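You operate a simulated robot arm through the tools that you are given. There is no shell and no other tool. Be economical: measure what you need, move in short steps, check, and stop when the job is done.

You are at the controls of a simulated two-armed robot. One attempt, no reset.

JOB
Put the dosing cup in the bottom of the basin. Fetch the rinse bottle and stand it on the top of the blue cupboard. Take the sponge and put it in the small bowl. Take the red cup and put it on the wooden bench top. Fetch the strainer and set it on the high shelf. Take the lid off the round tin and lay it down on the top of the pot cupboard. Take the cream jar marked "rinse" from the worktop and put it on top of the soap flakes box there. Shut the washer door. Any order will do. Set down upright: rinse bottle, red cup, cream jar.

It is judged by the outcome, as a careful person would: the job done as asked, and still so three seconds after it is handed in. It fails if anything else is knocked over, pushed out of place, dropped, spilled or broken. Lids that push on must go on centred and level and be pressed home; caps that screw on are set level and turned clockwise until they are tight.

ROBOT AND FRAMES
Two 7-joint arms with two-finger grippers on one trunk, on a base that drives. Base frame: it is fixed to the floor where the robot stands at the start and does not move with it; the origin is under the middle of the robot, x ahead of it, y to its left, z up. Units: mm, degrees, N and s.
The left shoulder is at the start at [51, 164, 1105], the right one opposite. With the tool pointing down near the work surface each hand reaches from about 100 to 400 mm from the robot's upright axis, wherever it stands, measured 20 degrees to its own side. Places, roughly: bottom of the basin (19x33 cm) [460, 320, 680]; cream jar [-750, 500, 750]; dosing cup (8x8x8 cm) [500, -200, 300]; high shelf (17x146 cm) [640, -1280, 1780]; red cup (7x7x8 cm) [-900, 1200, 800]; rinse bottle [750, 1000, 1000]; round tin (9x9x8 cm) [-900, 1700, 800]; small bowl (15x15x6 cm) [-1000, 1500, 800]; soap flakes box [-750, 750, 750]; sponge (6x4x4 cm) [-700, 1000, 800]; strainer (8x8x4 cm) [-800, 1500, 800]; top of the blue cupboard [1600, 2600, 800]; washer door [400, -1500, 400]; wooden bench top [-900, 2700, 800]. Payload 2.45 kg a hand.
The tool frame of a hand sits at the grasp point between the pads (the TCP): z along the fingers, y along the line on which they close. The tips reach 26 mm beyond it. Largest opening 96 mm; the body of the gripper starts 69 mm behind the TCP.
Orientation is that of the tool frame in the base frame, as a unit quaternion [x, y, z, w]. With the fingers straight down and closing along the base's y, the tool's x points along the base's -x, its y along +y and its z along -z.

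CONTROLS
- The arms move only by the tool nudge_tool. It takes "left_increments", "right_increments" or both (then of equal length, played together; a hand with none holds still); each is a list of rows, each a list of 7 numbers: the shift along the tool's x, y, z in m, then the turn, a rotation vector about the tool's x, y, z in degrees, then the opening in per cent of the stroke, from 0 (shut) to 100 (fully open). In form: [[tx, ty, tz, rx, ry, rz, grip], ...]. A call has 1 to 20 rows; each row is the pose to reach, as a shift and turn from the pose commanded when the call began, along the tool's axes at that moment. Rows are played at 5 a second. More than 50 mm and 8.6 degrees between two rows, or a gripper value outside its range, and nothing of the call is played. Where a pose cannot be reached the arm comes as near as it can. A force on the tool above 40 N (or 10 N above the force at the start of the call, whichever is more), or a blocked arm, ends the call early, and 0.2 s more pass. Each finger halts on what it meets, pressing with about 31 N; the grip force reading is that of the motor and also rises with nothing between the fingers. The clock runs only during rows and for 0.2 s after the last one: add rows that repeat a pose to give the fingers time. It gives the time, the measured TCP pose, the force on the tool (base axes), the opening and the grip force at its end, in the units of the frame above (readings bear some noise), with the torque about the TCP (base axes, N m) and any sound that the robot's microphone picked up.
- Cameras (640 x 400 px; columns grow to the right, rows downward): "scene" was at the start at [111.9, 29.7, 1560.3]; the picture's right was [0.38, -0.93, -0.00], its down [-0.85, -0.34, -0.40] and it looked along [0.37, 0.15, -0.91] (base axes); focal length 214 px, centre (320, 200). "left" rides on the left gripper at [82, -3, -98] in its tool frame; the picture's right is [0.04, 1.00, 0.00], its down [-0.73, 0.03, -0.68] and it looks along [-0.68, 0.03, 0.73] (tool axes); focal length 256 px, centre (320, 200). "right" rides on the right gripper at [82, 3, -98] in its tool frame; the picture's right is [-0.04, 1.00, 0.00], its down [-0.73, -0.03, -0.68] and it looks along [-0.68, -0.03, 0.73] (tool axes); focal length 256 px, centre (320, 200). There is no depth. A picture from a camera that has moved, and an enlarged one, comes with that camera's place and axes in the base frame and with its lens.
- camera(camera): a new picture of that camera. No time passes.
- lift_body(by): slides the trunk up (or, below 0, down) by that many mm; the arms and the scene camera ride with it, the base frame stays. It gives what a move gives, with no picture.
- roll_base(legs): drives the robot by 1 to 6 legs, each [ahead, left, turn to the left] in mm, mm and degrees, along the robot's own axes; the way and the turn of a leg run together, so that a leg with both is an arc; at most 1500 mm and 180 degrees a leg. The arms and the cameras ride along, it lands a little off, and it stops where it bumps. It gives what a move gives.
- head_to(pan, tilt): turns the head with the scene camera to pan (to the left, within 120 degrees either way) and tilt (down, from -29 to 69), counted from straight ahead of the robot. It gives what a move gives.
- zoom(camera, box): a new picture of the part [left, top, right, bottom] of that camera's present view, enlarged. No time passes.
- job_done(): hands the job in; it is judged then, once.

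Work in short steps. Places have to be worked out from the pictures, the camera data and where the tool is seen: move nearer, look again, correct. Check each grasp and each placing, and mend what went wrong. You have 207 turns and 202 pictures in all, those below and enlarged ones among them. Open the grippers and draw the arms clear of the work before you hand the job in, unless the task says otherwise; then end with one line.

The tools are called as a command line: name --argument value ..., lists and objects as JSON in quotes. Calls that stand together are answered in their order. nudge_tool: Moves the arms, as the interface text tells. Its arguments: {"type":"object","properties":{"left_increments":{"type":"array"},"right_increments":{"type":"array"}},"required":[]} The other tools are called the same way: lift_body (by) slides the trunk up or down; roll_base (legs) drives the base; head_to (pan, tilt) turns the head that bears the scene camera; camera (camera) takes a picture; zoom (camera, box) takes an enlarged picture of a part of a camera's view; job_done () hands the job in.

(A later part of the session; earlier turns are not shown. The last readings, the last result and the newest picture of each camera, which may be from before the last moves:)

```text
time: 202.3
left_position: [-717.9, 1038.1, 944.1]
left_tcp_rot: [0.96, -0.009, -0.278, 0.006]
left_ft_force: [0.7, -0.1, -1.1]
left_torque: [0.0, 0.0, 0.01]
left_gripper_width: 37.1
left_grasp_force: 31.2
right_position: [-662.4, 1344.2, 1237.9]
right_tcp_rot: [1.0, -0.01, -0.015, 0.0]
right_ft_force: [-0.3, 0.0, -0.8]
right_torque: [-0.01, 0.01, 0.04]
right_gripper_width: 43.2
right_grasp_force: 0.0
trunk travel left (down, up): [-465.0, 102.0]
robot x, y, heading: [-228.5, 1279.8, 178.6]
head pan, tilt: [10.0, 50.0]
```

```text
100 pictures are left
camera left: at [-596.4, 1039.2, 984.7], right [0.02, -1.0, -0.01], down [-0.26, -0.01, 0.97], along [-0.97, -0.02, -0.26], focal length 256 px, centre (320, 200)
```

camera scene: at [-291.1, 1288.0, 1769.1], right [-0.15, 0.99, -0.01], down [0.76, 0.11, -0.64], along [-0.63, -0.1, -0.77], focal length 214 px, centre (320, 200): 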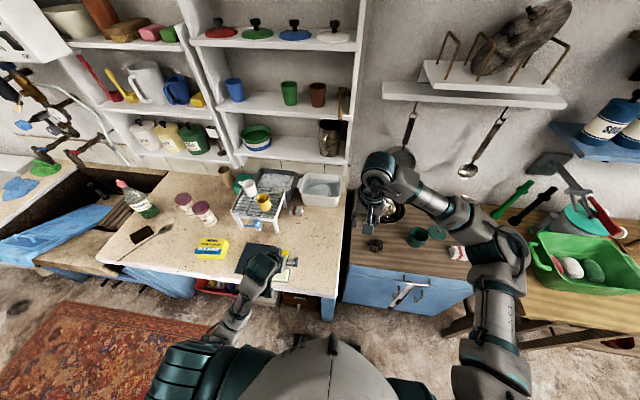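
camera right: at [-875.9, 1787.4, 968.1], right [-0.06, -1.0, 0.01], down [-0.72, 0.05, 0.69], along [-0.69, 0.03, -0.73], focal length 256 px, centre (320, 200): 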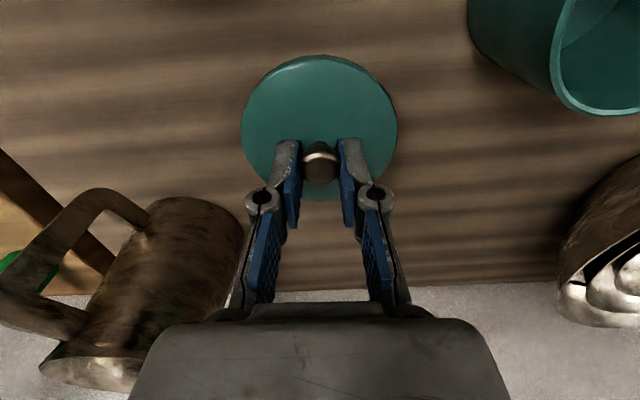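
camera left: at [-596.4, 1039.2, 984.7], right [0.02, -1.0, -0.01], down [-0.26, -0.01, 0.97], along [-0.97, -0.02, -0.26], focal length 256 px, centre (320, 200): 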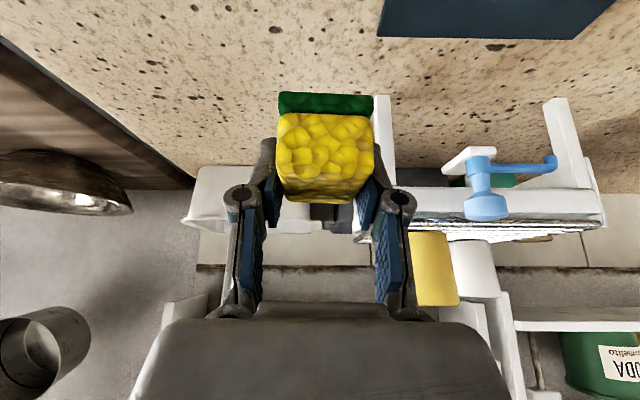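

Sponge held. I back off, move right to the pot cupboard and forward, then look at the bowls.

roll_base --legs '[[-120, 0, 1.2], [0, -430, 0], [250, 0, 0]]'

head_to --pan 10 --tilt 55

nudge_tool --left_increments '[[0, 0, 0, 0, 0, 0, 0], [0, 0, 0, 0, 0, 0, 0], [0, 0, 0, 0, 0, 0, 0], [0, 0, 0, 0, 0, 0, 0], [0, 0, 0, 0, 0, 0, 0], [0, 0, 0, 0, 0, 0, 0], [0, 0, 0, 0, 0, 0, 0], [0, 0, 0, 0, 0, 0, 0]]'

camera --camera "scene"

camera --camera "left"

```text
time: 207.1
left_position: [-840.8, 1450.2, 943.4]
left_tcp_rot: [0.96, -0.001, -0.279, 0.008]
left_ft_force: [0.6, 0.0, 0.2]
left_torque: [0.02, -0.02, -0.01]
left_gripper_width: 37.0
left_grasp_force: 30.9
right_position: [-791.1, 1756.3, 1238.7]
right_tcp_rot: [1.0, 0.0, -0.017, -0.001]
right_ft_force: [0.3, 0.3, 0.0]
right_torque: [-0.01, 0.0, 0.0]
right_gripper_width: 43.3
right_grasp_force: 0.0
trunk travel left (down, up): [-465.0, 102.0]
robot x, y, heading: [-351.1, 1697.9, 179.8]
head pan, tilt: [10.0, 50.0]
```

```text
time: 207.8
left_position: [-840.8, 1454.1, 945.9]
left_tcp_rot: [0.96, -0.002, -0.278, 0.008]
left_ft_force: [0.8, -0.3, 0.5]
left_torque: [0.0, 0.02, 0.0]
left_gripper_width: 36.9
left_grasp_force: 30.9
right_position: [-789.3, 1762.6, 1239.1]
right_tcp_rot: [1.0, -0.002, -0.016, 0.001]
right_ft_force: [0.2, -0.8, -0.2]
right_torque: [0.03, -0.05, 0.01]
right_gripper_width: 43.4
right_grasp_force: 0.1
trunk travel left (down, up): [-465.0, 102.0]
robot x, y, heading: [-353.1, 1705.0, 180.1]
head pan, tilt: [10.0, 55.0]
```

```text
time: 209.6
left_position: [-840.4, 1450.9, 944.7]
left_tcp_rot: [0.96, -0.001, -0.279, 0.007]
left_ft_force: [0.2, 0.1, -0.5]
left_torque: [0.02, -0.01, 0.01]
left_gripper_width: 36.7
left_grasp_force: 31.2
right_position: [-788.5, 1757.7, 1240.4]
right_tcp_rot: [1.0, -0.001, -0.015, -0.001]
right_ft_force: [0.2, 0.6, 0.1]
right_torque: [0.04, 0.02, 0.0]
right_gripper_width: 43.1
right_grasp_force: 0.0
trunk travel left (down, up): [-465.0, 102.0]
robot x, y, heading: [-353.5, 1703.2, 179.6]
head pan, tilt: [10.0, 55.0]
```

```text
99 pictures are left
camera scene: at [-414.3, 1692.0, 1762.6], right [-0.17, 0.99, 0.0], down [0.81, 0.14, -0.57], along [-0.56, -0.1, -0.82], focal length 214 px, centre (320, 200)
```

scene: 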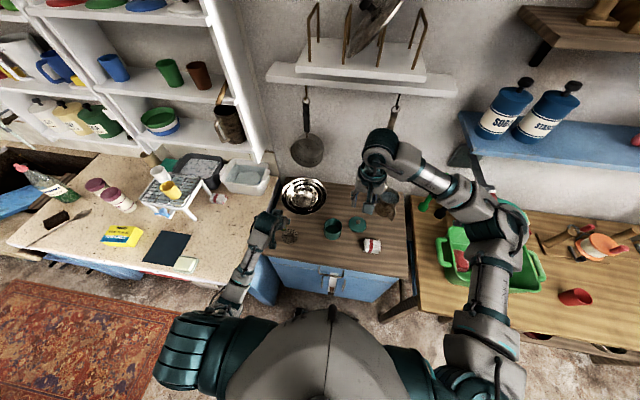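

```text
98 pictures are left
camera left: at [-719.2, 1453.7, 984.8], right [0.04, -1.0, -0.01], down [-0.26, -0.02, 0.97], along [-0.97, -0.03, -0.26], focal length 256 px, centre (320, 200)
```

left: 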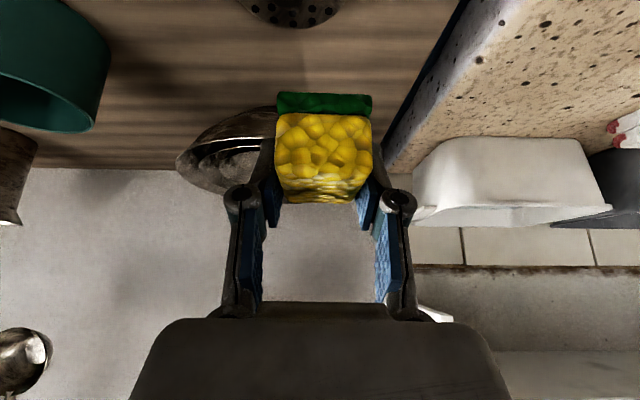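

The red cup on the bench looks odd in this view; I zoom in on it and on the bowls.

zoom --camera "scene" --box '[530, 260, 630, 335]'

zoom --camera "scene" --box '[260, 160, 360, 235]'

```text
5.33 times, centred on (580, 298) of scene
camera zoom: at [-414.3, 1692.0, 1762.6], right [-0.17, 0.99, 0.0], down [0.81, 0.14, -0.57], along [-0.56, -0.1, -0.82], focal length 1144 px, centre (-1067, -320)
```

zoom: 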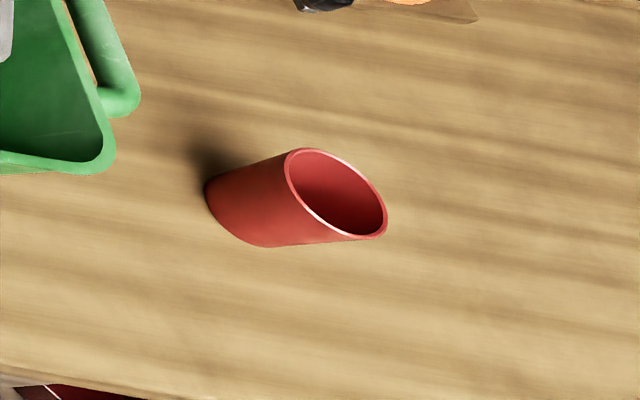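

```text
5.33 times, centred on (310, 198) of scene
camera zoom: at [-414.3, 1692.0, 1762.6], right [-0.17, 0.99, 0.0], down [0.81, 0.14, -0.57], along [-0.56, -0.1, -0.82], focal length 1144 px, centre (373, 213)
```

zoom: 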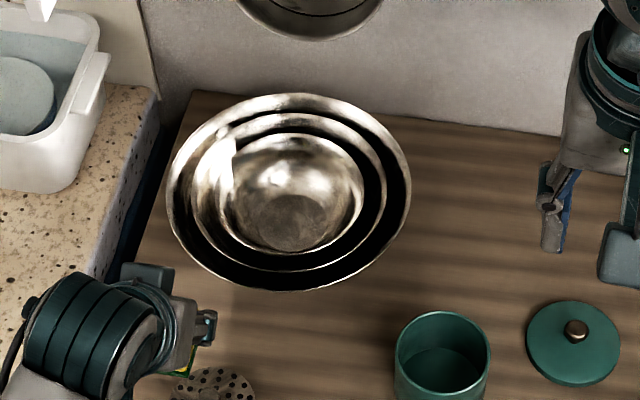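

The cup stands upright (wide-angle stretch only). Inner bowl centre ≈[-1042,1496]. I carry the sponge over it.

nudge_tool --left_increments '[[-0.036, -0.009, 0.019, 0, 0, 0, 0], [-0.071, -0.018, 0.037, 0, 0, 0, 0], [-0.107, -0.027, 0.056, 0, 0, 0, 0], [-0.142, -0.036, 0.074, 0, 0, 0, 0], [-0.178, -0.045, 0.093, 0, 0, 0, 0], [-0.178, -0.045, 0.093, 0, 0, 0, 0], [-0.178, -0.045, 0.093, 0, 0, 0, 0], [-0.178, -0.045, 0.093, 0, 0, 0, 0]]'

zoom --camera "scene" --box '[260, 160, 360, 235]'

camera --camera "left"

```text
time: 211.4
left_position: [-1040.8, 1492.7, 960.6]
left_tcp_rot: [0.96, -0.001, -0.279, 0.007]
left_ft_force: [-0.9, 0.1, -0.1]
left_torque: [0.01, -0.02, 0.03]
left_gripper_width: 36.9
left_grasp_force: 30.8
right_position: [-790.9, 1756.2, 1240.3]
right_tcp_rot: [1.0, -0.001, -0.016, -0.002]
right_ft_force: [0.5, 0.1, 0.4]
right_torque: [0.01, 0.01, -0.02]
right_gripper_width: 43.2
right_grasp_force: 0.0
trunk travel left (down, up): [-465.0, 102.0]
robot x, y, heading: [-351.2, 1699.8, 179.6]
head pan, tilt: [10.0, 55.0]
```

```text
5.33 times, centred on (310, 198) of scene
camera zoom: at [-416.9, 1690.8, 1762.5], right [-0.17, 0.99, 0.0], down [0.81, 0.14, -0.57], along [-0.56, -0.1, -0.82], focal length 1144 px, centre (373, 213)
```

zoom: 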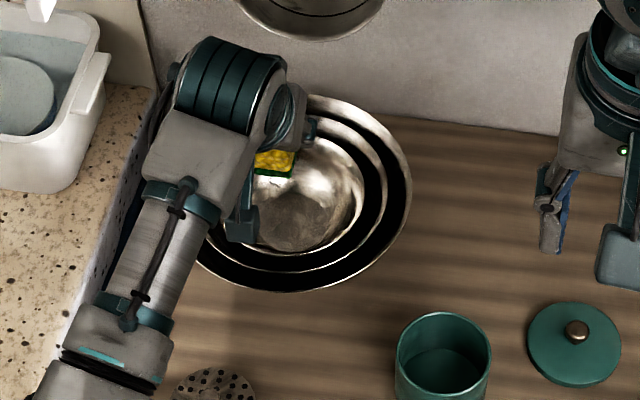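

```text
94 pictures are left
camera left: at [-920.2, 1496.8, 1001.4], right [0.04, -1.0, -0.01], down [-0.26, -0.02, 0.97], along [-0.97, -0.03, -0.26], focal length 256 px, centre (320, 200)
```

left: 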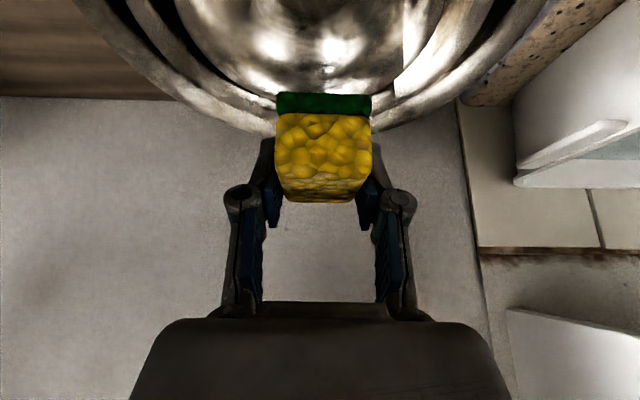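

Aligned over the inner bowl. I lower 85 mm and look.

nudge_tool --left_increments '[[0.012, 0, 0.018, 0, 0, 0, 0], [0.023, 0, 0.036, 0, 0, 0, 0], [0.034, 0, 0.054, 0, 0, 0, 0], [0.045, 0, 0.072, 0, 0, 0, 0], [0.045, 0, 0.072, 0, 0, 0, 0]]'

zoom --camera "scene" --box '[260, 160, 360, 235]'

camera --camera "left"

```text
time: 212.6
left_position: [-1042.5, 1492.8, 874.7]
left_tcp_rot: [0.96, -0.001, -0.278, 0.006]
left_ft_force: [-0.1, 0.7, 0.4]
left_torque: [-0.01, 0.03, 0.01]
left_gripper_width: 37.1
left_grasp_force: 31.2
right_position: [-790.6, 1755.9, 1240.3]
right_tcp_rot: [1.0, 0.0, -0.015, -0.001]
right_ft_force: [-0.2, -0.4, -0.1]
right_torque: [0.0, 0.0, 0.0]
right_gripper_width: 43.2
right_grasp_force: 0.1
trunk travel left (down, up): [-465.0, 102.0]
robot x, y, heading: [-353.3, 1703.3, 179.5]
head pan, tilt: [10.0, 55.0]
```

```text
5.33 times, centred on (310, 198) of scene
camera zoom: at [-416.1, 1691.4, 1762.5], right [-0.17, 0.99, 0.0], down [0.81, 0.14, -0.57], along [-0.56, -0.1, -0.82], focal length 1144 px, centre (373, 213)
```

zoom: 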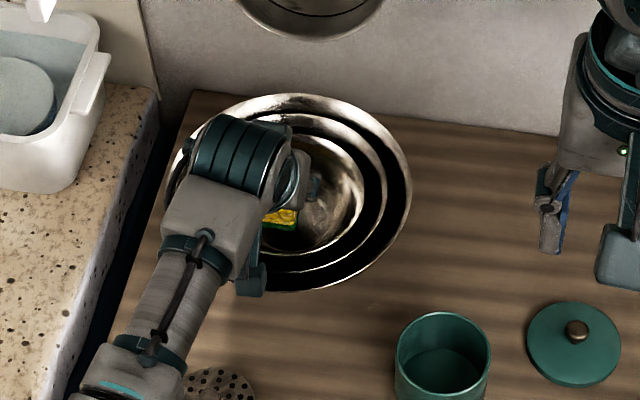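

```text
92 pictures are left
camera left: at [-920.4, 1495.9, 915.4], right [0.04, -1.0, -0.01], down [-0.26, -0.02, 0.97], along [-0.97, -0.03, -0.26], focal length 256 px, centre (320, 200)
```

left: 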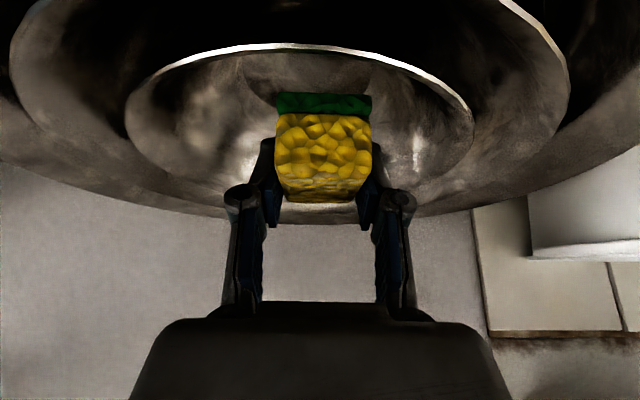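

The sponge is well inside the small bowl. I lower until it touches.

nudge_tool --left_increments '[[0.003, 0, 0.005, 0, 0, 0, 0], [0.006, 0, 0.01, 0, 0, 0, 0], [0.008, 0, 0.0135, 0, 0, 0, 0], [0.008, 0, 0.0135, 0, 0, 0, 0]]'

```text
time: 213.6
left_position: [-1043.0, 1492.3, 856.7]
left_tcp_rot: [0.96, -0.001, -0.278, 0.007]
left_ft_force: [-0.1, -1.0, -0.6]
left_torque: [0.01, 0.0, -0.01]
left_gripper_width: 36.9
left_grasp_force: 31.0
right_position: [-789.8, 1755.7, 1240.4]
right_tcp_rot: [1.0, 0.0, -0.015, -0.001]
right_ft_force: [0.1, 0.8, 0.6]
right_torque: [0.0, 0.02, 0.01]
right_gripper_width: 43.2
right_grasp_force: 0.1
trunk travel left (down, up): [-465.0, 102.0]
robot x, y, heading: [-355.2, 1699.5, 179.6]
head pan, tilt: [10.0, 55.0]
```

nudge_tool --left_increments '[[0.002, 0, 0.0034, 0, 0, 0, 0], [0.0042, 0, 0.0068, 0, 0, 0, 0], [0.0063, 0, 0.0102, 0, 0, 0, 0], [0.0063, 0, 0.0102, 0, 0, 0, 0]]'

camera --camera "left"

```text
time: 214.6
left_position: [-1041.7, 1492.6, 847.3]
left_tcp_rot: [0.96, -0.001, -0.279, 0.007]
left_ft_force: [1.1, -0.6, 0.4]
left_torque: [-0.02, -0.02, -0.02]
left_gripper_width: 37.0
left_grasp_force: 30.4
right_position: [-789.9, 1755.7, 1240.4]
right_tcp_rot: [1.0, -0.001, -0.016, -0.001]
right_ft_force: [0.1, -0.3, -0.1]
right_torque: [0.03, 0.0, 0.02]
right_gripper_width: 43.0
right_grasp_force: 0.0
trunk travel left (down, up): [-465.0, 102.0]
robot x, y, heading: [-354.7, 1699.4, 180.0]
head pan, tilt: [10.0, 55.0]
```

```text
91 pictures are left
camera left: at [-921.2, 1495.6, 888.3], right [0.04, -1.0, -0.01], down [-0.26, -0.02, 0.97], along [-0.97, -0.03, -0.26], focal length 256 px, centre (320, 200)
```

left: 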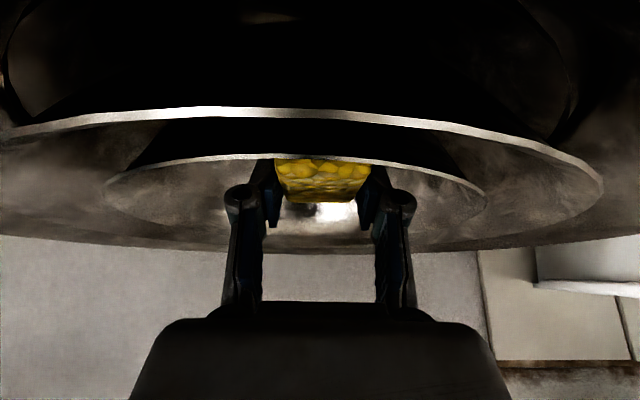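

Released height is small; I open slightly (to ~50 mm) and rise straight up.

nudge_tool --left_increments '[[0, 0, 0, 0, 0, 0, 25], [0, 0, 0, 0, 0, 0, 50], [0, 0, 0, 0, 0, 0, 52], [0, 0, 0, 0, 0, 0, 52], [-0.012, 0, -0.019, 0, 0, 0, 52], [-0.032, 0, -0.051, 0, 0, 0, 52], [-0.053, 0, -0.085, 0, 0, 0, 52], [-0.07, 0, -0.11, 0, 0, 0, 52], [-0.07, 0, -0.11, 0, 0, 0, 52]]'

camera --camera "left"

zoom --camera "scene" --box '[260, 160, 360, 235]'

```text
time: 216.6
left_position: [-1043.2, 1495.0, 976.9]
left_tcp_rot: [0.96, -0.001, -0.28, 0.006]
left_ft_force: [0.3, -0.1, -0.1]
left_torque: [-0.01, 0.06, -0.02]
left_gripper_width: 49.7
left_grasp_force: 0.0
right_position: [-790.3, 1754.8, 1241.3]
right_tcp_rot: [1.0, -0.001, -0.016, -0.001]
right_ft_force: [-0.4, -0.1, 0.0]
right_torque: [-0.02, -0.02, -0.02]
right_gripper_width: 42.9
right_grasp_force: 0.1
trunk travel left (down, up): [-465.0, 102.0]
robot x, y, heading: [-353.5, 1700.0, 179.6]
head pan, tilt: [10.0, 55.0]
```

```text
90 pictures are left
camera left: at [-921.5, 1498.1, 1017.3], right [0.04, -1.0, -0.01], down [-0.26, -0.02, 0.97], along [-0.97, -0.03, -0.26], focal length 256 px, centre (320, 200)
```

left: 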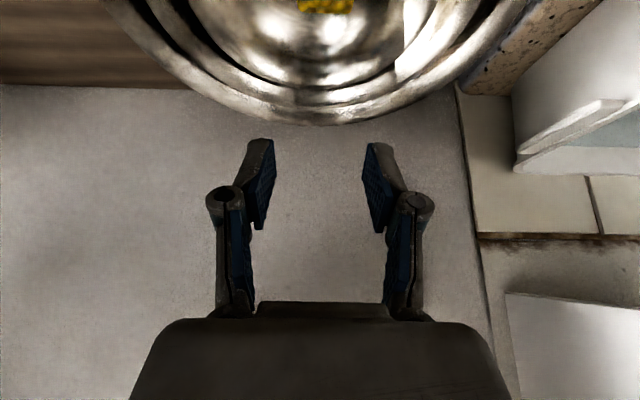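

```text
5.33 times, centred on (310, 198) of scene
camera zoom: at [-416.2, 1691.4, 1762.5], right [-0.17, 0.99, 0.0], down [0.81, 0.14, -0.57], along [-0.56, -0.1, -0.82], focal length 1144 px, centre (373, 213)
```

zoom: 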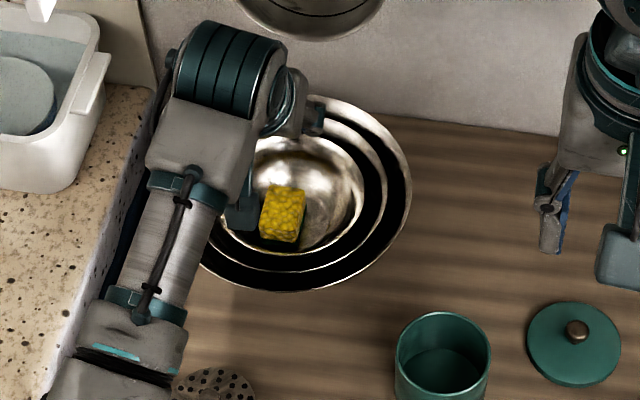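

The sponge sits in the small bowl. Now the strainer with the left hand: I draw back to above it and tilt the fingers further (≈52° from vertical) so the same grip can serve the high shelf.

nudge_tool --left_increments '[[0.035, 0.005, -0.022, 0, 0, 0, 60], [0.07, 0.01, -0.044, 0, 0, 0, 60], [0.105, 0.015, -0.067, 0, -5, 0, 60], [0.14, 0.02, -0.09, 0, -10, 0, 60], [0.17, 0.025, -0.11, 0, -15, 0, 60], [0.2, 0.025, -0.128, 0, -20, 0, 60], [0.2, 0.025, -0.128, 0, -20, 0, 60], [0.2, 0.025, -0.128, 0, -20, 0, 60]]'

camera --camera "left"

zoom --camera "scene" --box '[240, 190, 340, 265]'

```text
time: 218.4
left_position: [-804.3, 1470.8, 979.0]
left_tcp_rot: [0.897, -0.002, -0.442, 0.006]
left_ft_force: [0.4, -0.3, 0.3]
left_torque: [0.0, 0.01, 0.02]
left_gripper_width: 57.8
left_grasp_force: 0.1
right_position: [-790.7, 1755.3, 1240.4]
right_tcp_rot: [1.0, 0.0, -0.016, -0.001]
right_ft_force: [1.2, -0.5, 0.6]
right_torque: [-0.05, -0.05, 0.0]
right_gripper_width: 43.1
right_grasp_force: 0.0
trunk travel left (down, up): [-465.0, 102.0]
robot x, y, heading: [-351.0, 1698.2, 179.8]
head pan, tilt: [10.0, 55.0]
```

```text
88 pictures are left
camera left: at [-677.3, 1473.8, 975.8], right [0.03, -1.0, -0.02], down [0.09, -0.02, 1.0], along [-1.0, -0.03, 0.09], focal length 256 px, centre (320, 200)
```

left: 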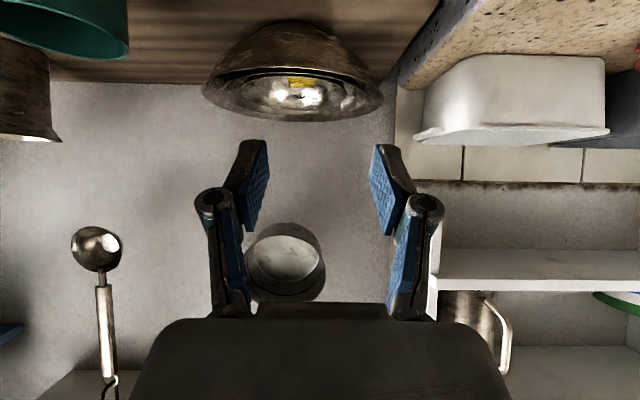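

```text
5.33 times, centred on (290, 228) of scene
camera zoom: at [-414.3, 1691.1, 1762.6], right [-0.17, 0.99, 0.0], down [0.81, 0.14, -0.57], along [-0.56, -0.1, -0.82], focal length 1144 px, centre (480, 53)
```

zoom: 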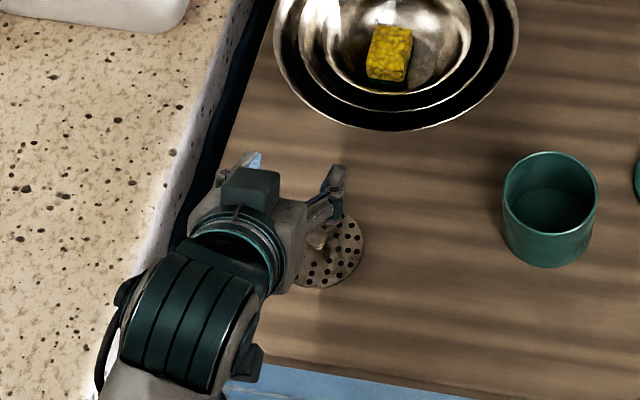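

The hand hides the strainer's knob; I lift the left hand 80 mm and back 60 mm and zoom.

nudge_tool --left_increments '[[0.0, 0.03, -0.03, 0, 0, 0, 60], [0.0, 0.06, -0.06, 0, 0, 0, 60], [-0.01, 0.09, -0.09, 0, 0, 0, 60], [-0.01, 0.11, -0.12, 0, 0, 0, 60], [-0.01, 0.11, -0.12, 0, 0, 0, 60], [-0.01, 0.11, -0.12, 0, 0, 0, 60]]'

zoom --camera "scene" --box '[265, 210, 325, 255]'

camera --camera "left"

```text
time: 219.8
left_position: [-741.9, 1346.3, 1049.0]
left_tcp_rot: [0.898, -0.003, -0.441, 0.005]
left_ft_force: [-0.7, 1.4, 0.2]
left_torque: [0.0, -0.02, 0.02]
left_gripper_width: 57.6
left_grasp_force: 0.0
left hand out of reach, approached as far as the arm can: row 3, 4, 5, 6
right_position: [-791.2, 1755.5, 1240.5]
right_tcp_rot: [1.0, -0.001, -0.016, -0.001]
right_ft_force: [-0.7, 0.1, 1.1]
right_torque: [0.02, 0.01, -0.03]
right_gripper_width: 43.1
right_grasp_force: 0.0
trunk travel left (down, up): [-465.0, 102.0]
robot x, y, heading: [-353.2, 1700.7, 179.5]
head pan, tilt: [10.0, 55.0]
```

```text
8.89 times, centred on (295, 232) of scene
camera zoom: at [-413.6, 1690.4, 1762.6], right [-0.17, 0.99, 0.0], down [0.81, 0.14, -0.57], along [-0.56, -0.1, -0.82], focal length 1906 px, centre (542, -89)
```

zoom: 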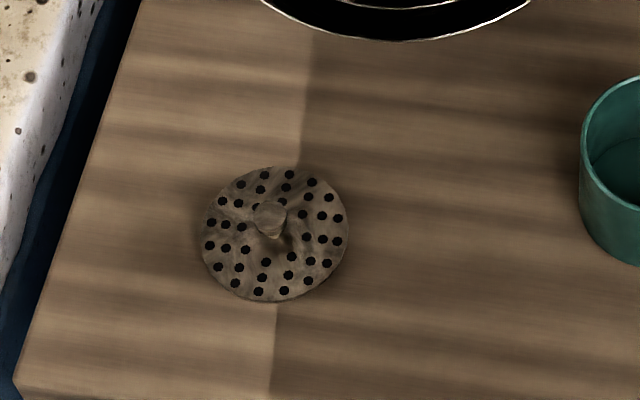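

```text
85 pictures are left
camera left: at [-614.1, 1349.0, 1045.0], right [0.03, -1.0, -0.02], down [0.09, -0.02, 1.0], along [-1.0, -0.03, 0.09], focal length 256 px, centre (320, 200)
```

left: 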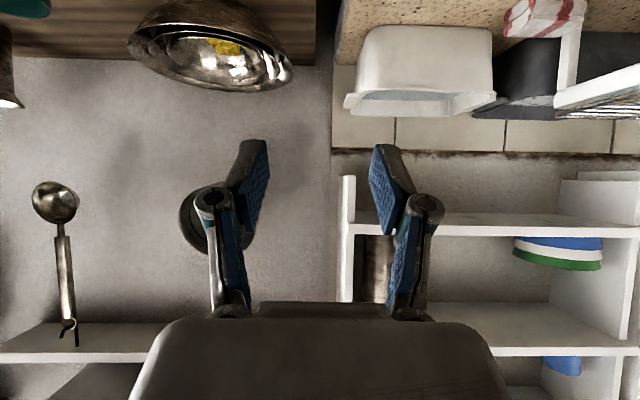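

Knob is at about [-829,1468], top z≈835. I bring the tilted hand to just above/behind it and check.

nudge_tool --left_increments '[[0.012, -0.025, 0.02, 0, 0, 0, 60], [0.025, -0.05, 0.04, 0, 0, 0, 60], [0.038, -0.075, 0.06, 0, 0, 0, 60], [0.051, -0.1, 0.085, 0, 0, 0, 60], [0.065, -0.124, 0.11, 0, 0, 0, 60], [0.085, -0.124, 0.14, 0, 0, 0, 60], [0.085, -0.124, 0.14, 0, 0, 0, 60], [0.085, -0.124, 0.14, 0, 0, 0, 60]]'

zoom --camera "scene" --box '[255, 200, 335, 260]'

```text
time: 221.6
left_position: [-800.0, 1468.8, 891.8]
left_tcp_rot: [0.897, -0.002, -0.441, 0.006]
left_ft_force: [0.1, -1.0, -0.2]
left_torque: [-0.03, 0.05, -0.02]
left_gripper_width: 57.6
left_grasp_force: 0.1
right_position: [-790.4, 1754.8, 1240.7]
right_tcp_rot: [1.0, -0.001, -0.016, -0.002]
right_ft_force: [0.5, -0.5, 0.2]
right_torque: [0.02, -0.01, -0.02]
right_gripper_width: 43.3
right_grasp_force: 0.0
trunk travel left (down, up): [-465.0, 102.0]
robot x, y, heading: [-352.3, 1699.8, 179.8]
head pan, tilt: [10.0, 55.0]
```

```text
6.67 times, centred on (295, 230) of scene
camera zoom: at [-413.4, 1691.1, 1762.6], right [-0.17, 0.99, 0.0], down [0.81, 0.14, -0.57], along [-0.56, -0.1, -0.82], focal length 1430 px, centre (487, 0)
```

zoom: 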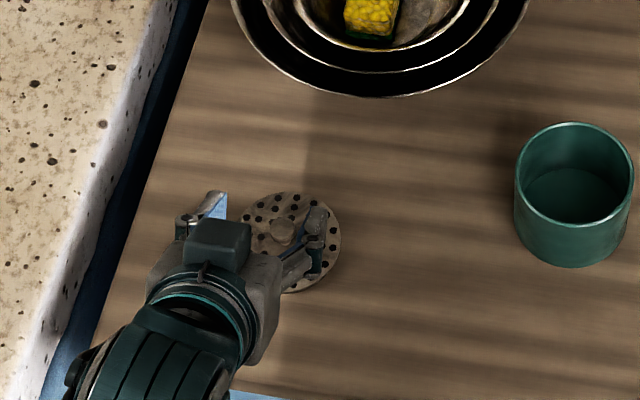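

Projection checks out; knob ≈[-826,1472]. I descend to the grip pose.

nudge_tool --left_increments '[[0.01, -0.003, 0.016, 0, 0, 0, 60], [0.02, -0.003, 0.032, 0, 0, 0, 60], [0.031, -0.003, 0.048, 0, 0, 0, 60], [0.031, -0.003, 0.048, 0, 0, 0, 60]]'

zoom --camera "scene" --box '[255, 200, 335, 260]'

```text
time: 222.6
left_position: [-819.9, 1470.5, 839.6]
left_tcp_rot: [0.898, -0.002, -0.441, 0.007]
left_ft_force: [-0.6, 0.3, 2.3]
left_torque: [0.05, -0.01, -0.03]
left_gripper_width: 58.0
left_grasp_force: 0.4
right_position: [-790.5, 1756.0, 1240.5]
right_tcp_rot: [1.0, 0.0, -0.016, -0.002]
right_ft_force: [0.5, -0.7, 0.0]
right_torque: [-0.01, -0.01, 0.02]
right_gripper_width: 43.1
right_grasp_force: 0.1
trunk travel left (down, up): [-465.0, 102.0]
robot x, y, heading: [-352.8, 1702.0, 179.6]
head pan, tilt: [10.0, 55.0]
```

```text
6.67 times, centred on (295, 230) of scene
camera zoom: at [-413.2, 1691.3, 1762.6], right [-0.17, 0.99, 0.0], down [0.81, 0.14, -0.57], along [-0.56, -0.1, -0.82], focal length 1430 px, centre (487, 0)
```

zoom: 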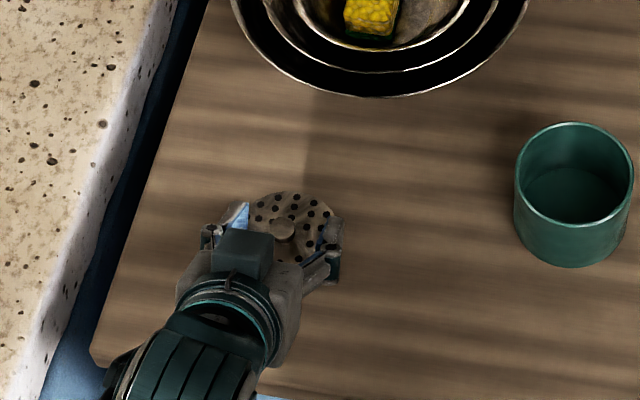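

The knob lies between the fingers. Closing and lifting 30 mm.

nudge_tool --left_increments '[[-0.001, 0, -0.001, 0, 0, 0, 45], [-0.001, 0, -0.001, 0, 0, 0, 30], [-0.001, 0, -0.001, 0, 0, 0, 15], [-0.001, 0, -0.001, 0, 0, 0, 0], [-0.001, 0, -0.001, 0, 0, 0, 0], [-0.001, 0, -0.001, 0, 0, 0, 0], [-0.012, 0, -0.009, 0, 0, 0, 0], [-0.024, 0, -0.018, 0, 0, 0, 0], [-0.048, 0, -0.037, 0, 0, 0, 0], [-0.048, 0, -0.037, 0, 0, 0, 0]]'

zoom --camera "scene" --box '[255, 190, 335, 250]'

```text
time: 224.8
left_position: [-820.3, 1472.3, 899.1]
left_tcp_rot: [0.898, -0.002, -0.44, 0.006]
left_ft_force: [0.3, 0.4, 0.0]
left_torque: [0.01, 0.0, 0.0]
left_gripper_width: 15.9
left_grasp_force: 31.0
right_position: [-790.8, 1754.6, 1239.9]
right_tcp_rot: [1.0, -0.001, -0.015, -0.001]
right_ft_force: [-0.3, -0.2, 0.0]
right_torque: [0.01, -0.02, -0.02]
right_gripper_width: 43.4
right_grasp_force: 0.0
trunk travel left (down, up): [-465.0, 102.0]
robot x, y, heading: [-352.1, 1702.7, 179.8]
head pan, tilt: [10.0, 55.0]
```

```text
6.67 times, centred on (295, 220) of scene
camera zoom: at [-413.8, 1691.0, 1762.6], right [-0.17, 0.99, 0.0], down [0.81, 0.14, -0.57], along [-0.56, -0.1, -0.82], focal length 1430 px, centre (487, 67)
```

zoom: 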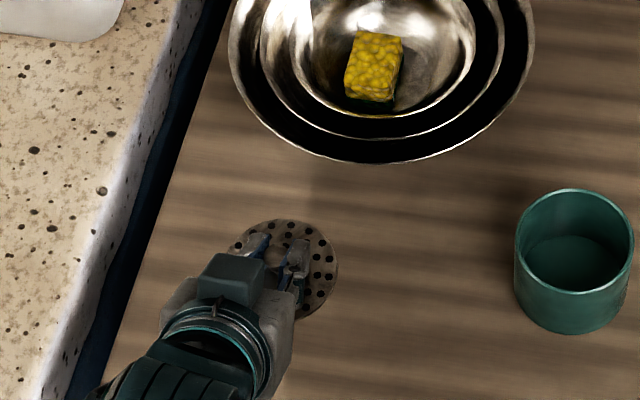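

Strainer held. I raise it high, back off, and drive left toward the jars.

nudge_tool --left_increments '[[-0.035, 0, -0.027, 0, 0, 0, 0], [-0.07, 0, -0.054, 0, 0, 0, 0], [-0.104, 0, -0.08, 0, 0, 0, 0], [-0.139, 0, -0.107, 0, 0, 0, 0], [-0.174, 0, -0.134, 0, 0, 0, 0], [-0.174, 0, -0.134, 0, 0, 0, 0]]'

roll_base --legs '[[-250, 0, 0], [0, 1000, 0]]'

head_to --pan 5 --tilt 45

camera --camera "scene"

```text
time: 226.2
left_position: [-817.9, 1475.5, 1118.7]
left_tcp_rot: [0.897, -0.002, -0.442, 0.006]
left_ft_force: [-0.1, 1.2, -0.4]
left_torque: [0.01, -0.02, 0.03]
left_gripper_width: 16.1
left_grasp_force: 30.8
right_position: [-791.2, 1756.0, 1240.2]
right_tcp_rot: [1.0, -0.001, -0.015, -0.001]
right_ft_force: [0.5, -0.6, -0.7]
right_torque: [0.0, -0.02, 0.02]
right_gripper_width: 42.9
right_grasp_force: 0.2
trunk travel left (down, up): [-465.0, 102.0]
robot x, y, heading: [-354.0, 1698.7, 179.8]
head pan, tilt: [10.0, 55.0]
```

```text
time: 232.8
left_position: [-579.0, 476.5, 1118.9]
left_tcp_rot: [0.897, -0.006, -0.441, 0.005]
left_ft_force: [-0.4, 0.9, -0.1]
left_torque: [0.01, 0.01, 0.01]
left_gripper_width: 16.0
left_grasp_force: 31.1
right_position: [-549.9, 757.2, 1240.3]
right_tcp_rot: [1.0, -0.005, -0.016, -0.001]
right_ft_force: [0.3, -1.8, 0.8]
right_torque: [-0.03, 0.02, 0.01]
right_gripper_width: 43.0
right_grasp_force: 0.1
trunk travel left (down, up): [-465.0, 102.0]
robot x, y, heading: [-113.1, 696.3, 179.3]
head pan, tilt: [10.0, 55.0]
```

```text
time: 233.5
left_position: [-577.2, 472.9, 1119.6]
left_tcp_rot: [0.897, -0.005, -0.443, 0.003]
left_ft_force: [0.1, -0.4, -1.2]
left_torque: [0.02, -0.02, 0.02]
left_gripper_width: 16.0
left_grasp_force: 30.8
right_position: [-545.3, 754.2, 1241.4]
right_tcp_rot: [1.0, -0.005, -0.017, -0.003]
right_ft_force: [-1.1, 1.1, -0.3]
right_torque: [-0.01, -0.01, -0.01]
right_gripper_width: 43.0
right_grasp_force: 0.0
trunk travel left (down, up): [-465.0, 102.0]
robot x, y, heading: [-113.0, 696.4, 179.4]
head pan, tilt: [5.0, 45.0]
```

```text
81 pictures are left
camera scene: at [-183.6, 707.5, 1777.0], right [-0.07, 1.0, -0.01], down [0.71, 0.05, -0.7], along [-0.7, -0.06, -0.71], focal length 214 px, centre (320, 200)
```

scene: 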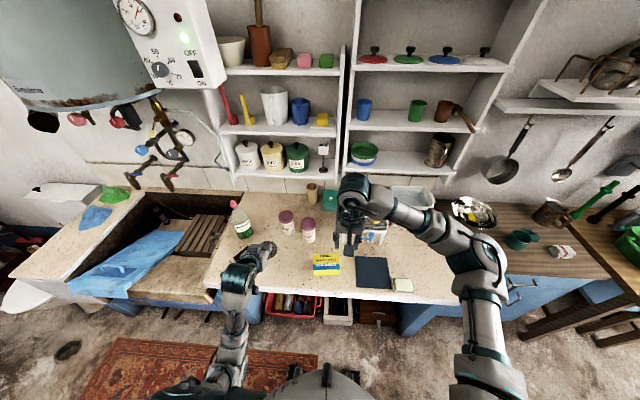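

zoom --camera "scene" --box '[220, 180, 400, 300]'

```text
3.33 times, centred on (310, 240) of scene
camera zoom: at [-183.6, 707.5, 1777.0], right [-0.07, 1.0, -0.01], down [0.71, 0.05, -0.7], along [-0.7, -0.06, -0.71], focal length 715 px, centre (353, 67)
```

zoom: 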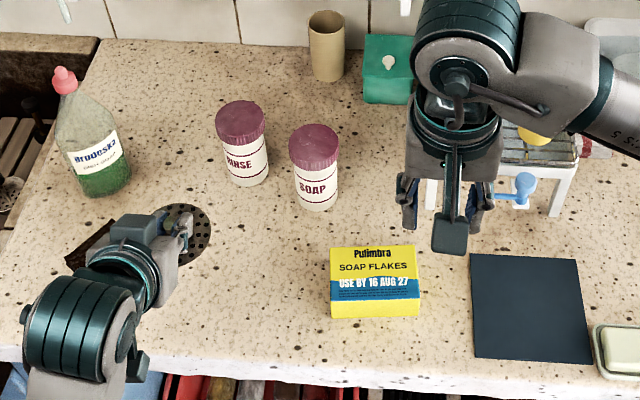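

The box lies flat, top ≈[-688,693,845]; the RINSE jar is ≈[-905,466], ~120 tall with an overhanging lid. I tilt the right fingers ~50° forward to grip its body below the lid, and drive in line with it.

nudge_tool --right_increments '[[0, 0, 0, 0, -8.3, 0, 70], [0, 0, 0, 0, -16.6, 0, 85], [0, 0, 0, 0, -25, 0, 100], [0, 0, 0, 0, -33, 0, 100], [0, 0, 0, 0, -41, 0, 100], [0, 0, 0, 0, -49, 0, 100], [0, 0, 0, 0, -49, 0, 100]]'

roll_base --legs '[[0, 260, 0], [130, 0, 0]]'

camera --camera "scene"

camera --camera "right"

```text
time: 235.1
left_position: [-576.5, 470.4, 1118.2]
left_tcp_rot: [0.897, -0.004, -0.442, 0.003]
left_ft_force: [-0.2, 1.0, 0.1]
left_torque: [0.04, -0.03, 0.05]
left_gripper_width: 16.2
left_grasp_force: 31.1
right_position: [-545.8, 751.7, 1240.4]
right_tcp_rot: [0.903, -0.002, -0.431, -0.005]
right_ft_force: [-0.2, 0.4, 0.0]
right_torque: [-0.02, 0.02, 0.0]
right_gripper_width: 95.9
right_grasp_force: 0.1
trunk travel left (down, up): [-465.0, 102.0]
robot x, y, heading: [-109.0, 701.2, 179.5]
head pan, tilt: [5.0, 45.0]
```

```text
time: 237.9
left_position: [-708.3, 210.3, 1119.2]
left_tcp_rot: [0.896, -0.005, -0.444, -0.001]
left_ft_force: [-0.1, 0.3, -0.9]
left_torque: [0.01, 0.02, 0.0]
left_gripper_width: 16.2
left_grasp_force: 31.2
right_position: [-675.0, 489.9, 1244.2]
right_tcp_rot: [0.901, -0.005, -0.433, -0.009]
right_ft_force: [0.8, 0.4, 0.2]
right_torque: [0.02, 0.04, 0.0]
right_gripper_width: 95.9
right_grasp_force: 0.0
trunk travel left (down, up): [-465.0, 102.0]
robot x, y, heading: [-244.2, 442.4, 179.1]
head pan, tilt: [5.0, 45.0]
```

```text
79 pictures are left
camera scene: at [-317.3, 421.6, 1777.0], right [-0.07, 1.0, 0.01], down [0.71, 0.06, -0.71], along [-0.7, -0.04, -0.71], focal length 214 px, centre (320, 200)
```

scene: 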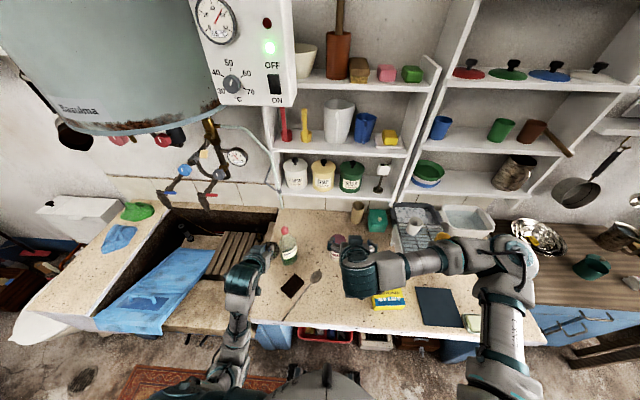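

```text
78 pictures are left
camera right: at [-546.2, 485.0, 1242.4], right [-0.04, -1.0, 0.02], down [0.07, 0.02, 1.0], along [-1.0, 0.04, 0.07], focal length 256 px, centre (320, 200)
```

right: 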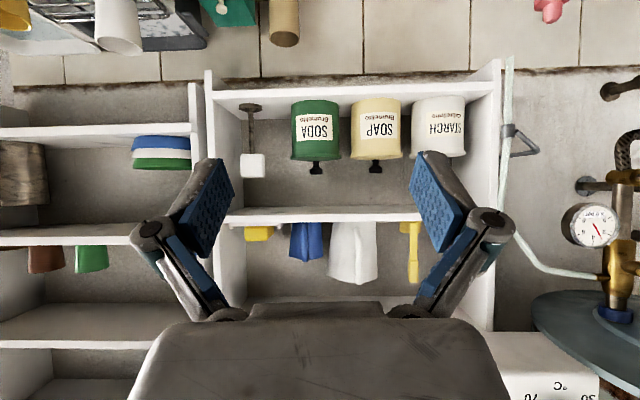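

I lower the right hand to the pre-grasp pose in front of and above the jar, then view.

nudge_tool --right_increments '[[0.02, 0.003, 0.04, 0, 0, 0, 100], [0.04, 0.006, 0.08, 0, 0, 0, 100], [0.06, 0.009, 0.12, 0, 0, 0, 100], [0.08, 0.012, 0.16, 0, 0, 0, 100], [0.1, 0.015, 0.2, 0, 0, 0, 100], [0.12, 0.018, 0.24, 0, 0, 0, 100], [0.14, 0.021, 0.28, 0, 0, 0, 100], [0.155, 0.024, 0.31, 0, 0, 0, 100], [0.155, 0.024, 0.31, 0, 0, 0, 100], [0.155, 0.024, 0.31, 0, 0, 0, 100], [0.155, 0.024, 0.31, 0, 0, 0, 100], [0.155, 0.024, 0.31, 0, 0, 0, 100]]'

camera --camera "right"

zoom --camera "scene" --box '[280, 190, 440, 310]'

```text
time: 240.5
left_position: [-707.7, 219.2, 1121.7]
left_tcp_rot: [0.896, -0.006, -0.445, 0.005]
left_ft_force: [0.1, -0.7, -0.3]
left_torque: [0.02, 0.02, 0.02]
left_gripper_width: 16.1
left_grasp_force: 31.2
right_position: [-818.8, 475.5, 928.7]
right_tcp_rot: [0.902, -0.006, -0.432, -0.004]
right_ft_force: [-0.2, 0.0, 0.8]
right_torque: [-0.02, 0.02, 0.0]
right_gripper_width: 95.9
right_grasp_force: 0.0
trunk travel left (down, up): [-465.0, 102.0]
robot x, y, heading: [-248.0, 442.3, 178.8]
head pan, tilt: [5.0, 45.0]
```

```text
77 pictures are left
camera right: at [-690.2, 471.8, 926.7], right [-0.04, -1.0, 0.03], down [0.07, 0.03, 1.0], along [-1.0, 0.04, 0.07], focal length 256 px, centre (320, 200)
```

right: 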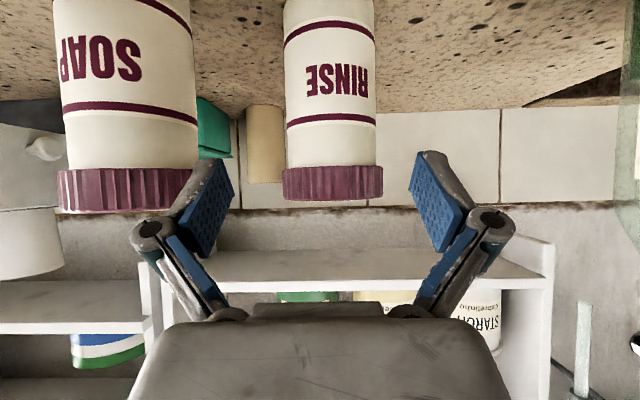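

```text
3.33 times, centred on (360, 250) of scene
camera zoom: at [-326.5, 437.1, 1776.2], right [-0.07, 1.0, 0.0], down [0.71, 0.05, -0.7], along [-0.7, -0.05, -0.71], focal length 715 px, centre (187, 33)
```

zoom: 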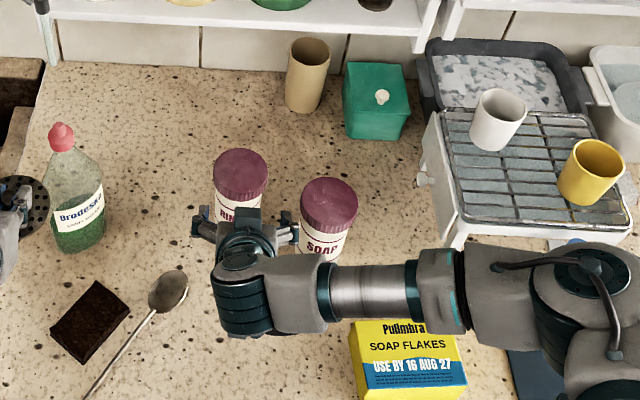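

RINSE jar: centre ≈[-885,471], lid top ≈942, body ~70 mm; SOAP jar clears by ~18 mm. I advance along the fingers half way and check.

nudge_tool --right_increments '[[0.004, 0.004, 0.02, 0, 0, 0, 100], [0.007, 0.004, 0.04, 0, 0, 0, 100], [0.007, 0.004, 0.05, 0, 0, 0, 100], [0.007, 0.004, 0.05, 0, 0, 0, 100], [0.007, 0.004, 0.05, 0, 0, 0, 100], [0.007, 0.004, 0.05, 0, 0, 0, 100]]'

camera --camera "right"

zoom --camera "scene" --box '[310, 210, 390, 270]'

```text
time: 241.9
left_position: [-706.5, 216.6, 1122.9]
left_tcp_rot: [0.895, -0.007, -0.446, 0.003]
left_ft_force: [-0.8, -0.1, -0.6]
left_torque: [-0.02, 0.03, 0.01]
left_gripper_width: 16.2
left_grasp_force: 31.3
right_position: [-853.5, 474.5, 892.7]
right_tcp_rot: [0.902, -0.006, -0.433, -0.006]
right_ft_force: [0.4, -0.5, 0.0]
right_torque: [0.01, 0.0, -0.02]
right_gripper_width: 95.9
right_grasp_force: 0.1
trunk travel left (down, up): [-465.0, 102.0]
robot x, y, heading: [-249.5, 440.6, 179.1]
head pan, tilt: [5.0, 45.0]
```

```text
75 pictures are left
camera right: at [-724.5, 469.2, 890.7], right [-0.04, -1.0, 0.03], down [0.07, 0.02, 1.0], along [-1.0, 0.04, 0.07], focal length 256 px, centre (320, 200)
```

right: 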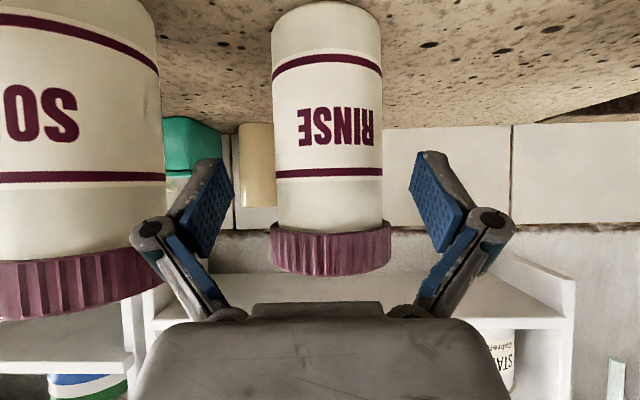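

```text
6.67 times, centred on (350, 240) of scene
camera zoom: at [-324.9, 430.9, 1776.4], right [-0.07, 1.0, 0.0], down [0.71, 0.05, -0.7], along [-0.7, -0.05, -0.71], focal length 1430 px, centre (120, -67)
```

zoom: 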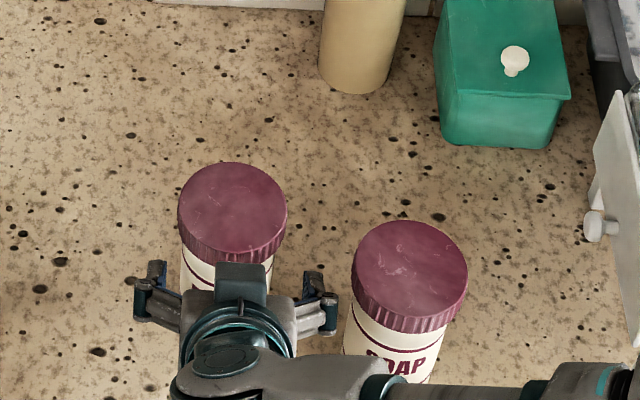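

Good alignment. I narrow the opening a bit for SOAP jar clearance and advance to the grip.

nudge_tool --right_increments '[[0, 0.005, 0.0, 0, 0, 0, 90], [0.002, 0.005, 0.015, 0, 0, 0, 89], [0.005, 0.005, 0.03, 0, 0, 0, 89], [0.007, 0.005, 0.045, 0, 0, 0, 89], [0.007, 0.005, 0.045, 0, 0, 0, 89]]'

camera --camera "right"

zoom --camera "scene" --box '[310, 210, 390, 270]'

```text
time: 243.1
left_position: [-705.9, 218.2, 1121.6]
left_tcp_rot: [0.895, -0.007, -0.446, 0.003]
left_ft_force: [0.5, -0.1, 0.1]
left_torque: [-0.03, -0.01, -0.02]
left_gripper_width: 16.0
left_grasp_force: 31.2
right_position: [-885.7, 469.6, 857.4]
right_tcp_rot: [0.901, -0.007, -0.433, -0.005]
right_ft_force: [0.5, 0.7, -0.4]
right_torque: [0.04, 0.02, 0.03]
right_gripper_width: 85.6
right_grasp_force: 0.2
trunk travel left (down, up): [-465.0, 102.0]
robot x, y, heading: [-247.0, 442.7, 179.2]
head pan, tilt: [5.0, 45.0]
```

```text
73 pictures are left
camera right: at [-755.9, 465.1, 856.4], right [-0.04, -1.0, 0.03], down [0.07, 0.03, 1.0], along [-1.0, 0.04, 0.07], focal length 256 px, centre (320, 200)
```

right: 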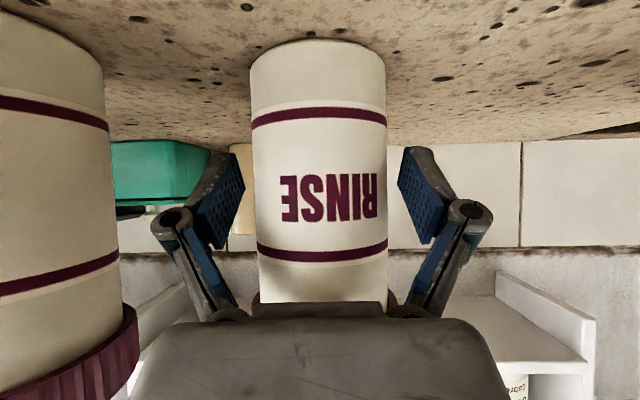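

```text
6.67 times, centred on (350, 240) of scene
camera zoom: at [-325.4, 433.3, 1776.4], right [-0.07, 1.0, 0.0], down [0.71, 0.05, -0.7], along [-0.7, -0.05, -0.71], focal length 1430 px, centre (120, -67)
```

zoom: 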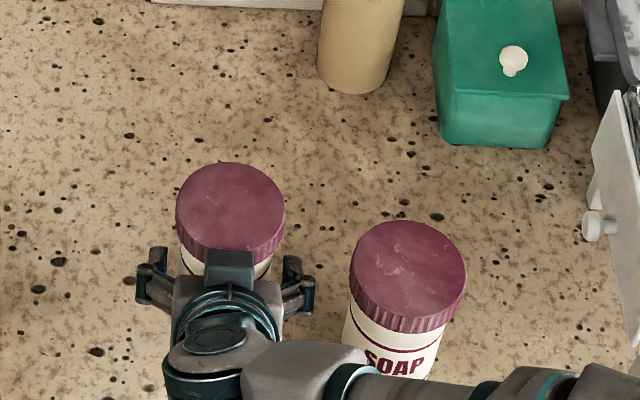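

The jar body is between the pads. I close and lift 80 mm straight up.

nudge_tool --right_increments '[[0, 0, 0, 0, 0, 0, 75], [0, 0, 0, 0, 0, 0, 60], [0, 0, 0, 0, 0, 0, 40], [0, 0, 0, 0, 0, 0, 0], [0, 0, 0, 0, 0, 0, 0], [-0.008, 0, -0.006, 0, 0, 0, 0], [-0.023, 0, -0.019, 0, 0, 0, 0], [-0.047, 0, -0.037, 0, 0, 0, 0], [-0.078, 0, -0.0624, 0, 0, 0, 0], [-0.078, 0, -0.0624, 0, 0, 0, 0]]'

camera --camera "right"

```text
time: 245.3
left_position: [-706.9, 218.1, 1121.3]
left_tcp_rot: [0.895, -0.007, -0.445, 0.004]
left_ft_force: [0.3, -0.6, -0.8]
left_torque: [0.04, 0.02, 0.06]
left_gripper_width: 15.9
left_grasp_force: 31.0
right_position: [-885.8, 470.6, 958.7]
right_tcp_rot: [0.901, -0.005, -0.433, -0.004]
right_ft_force: [0.3, -0.4, -3.4]
right_torque: [-0.02, -0.02, -0.01]
right_gripper_width: 64.3
right_grasp_force: 30.6
trunk travel left (down, up): [-465.0, 102.0]
robot x, y, heading: [-250.3, 442.8, 179.1]
head pan, tilt: [5.0, 45.0]
```

```text
71 pictures are left
camera right: at [-756.7, 465.6, 956.7], right [-0.04, -1.0, 0.03], down [0.07, 0.02, 1.0], along [-1.0, 0.04, 0.07], focal length 256 px, centre (320, 200)
```

right: 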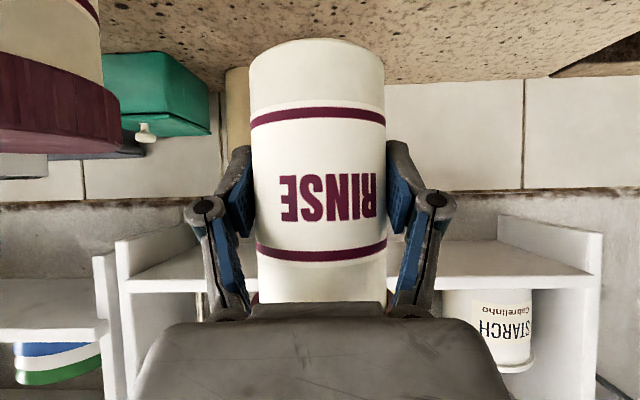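

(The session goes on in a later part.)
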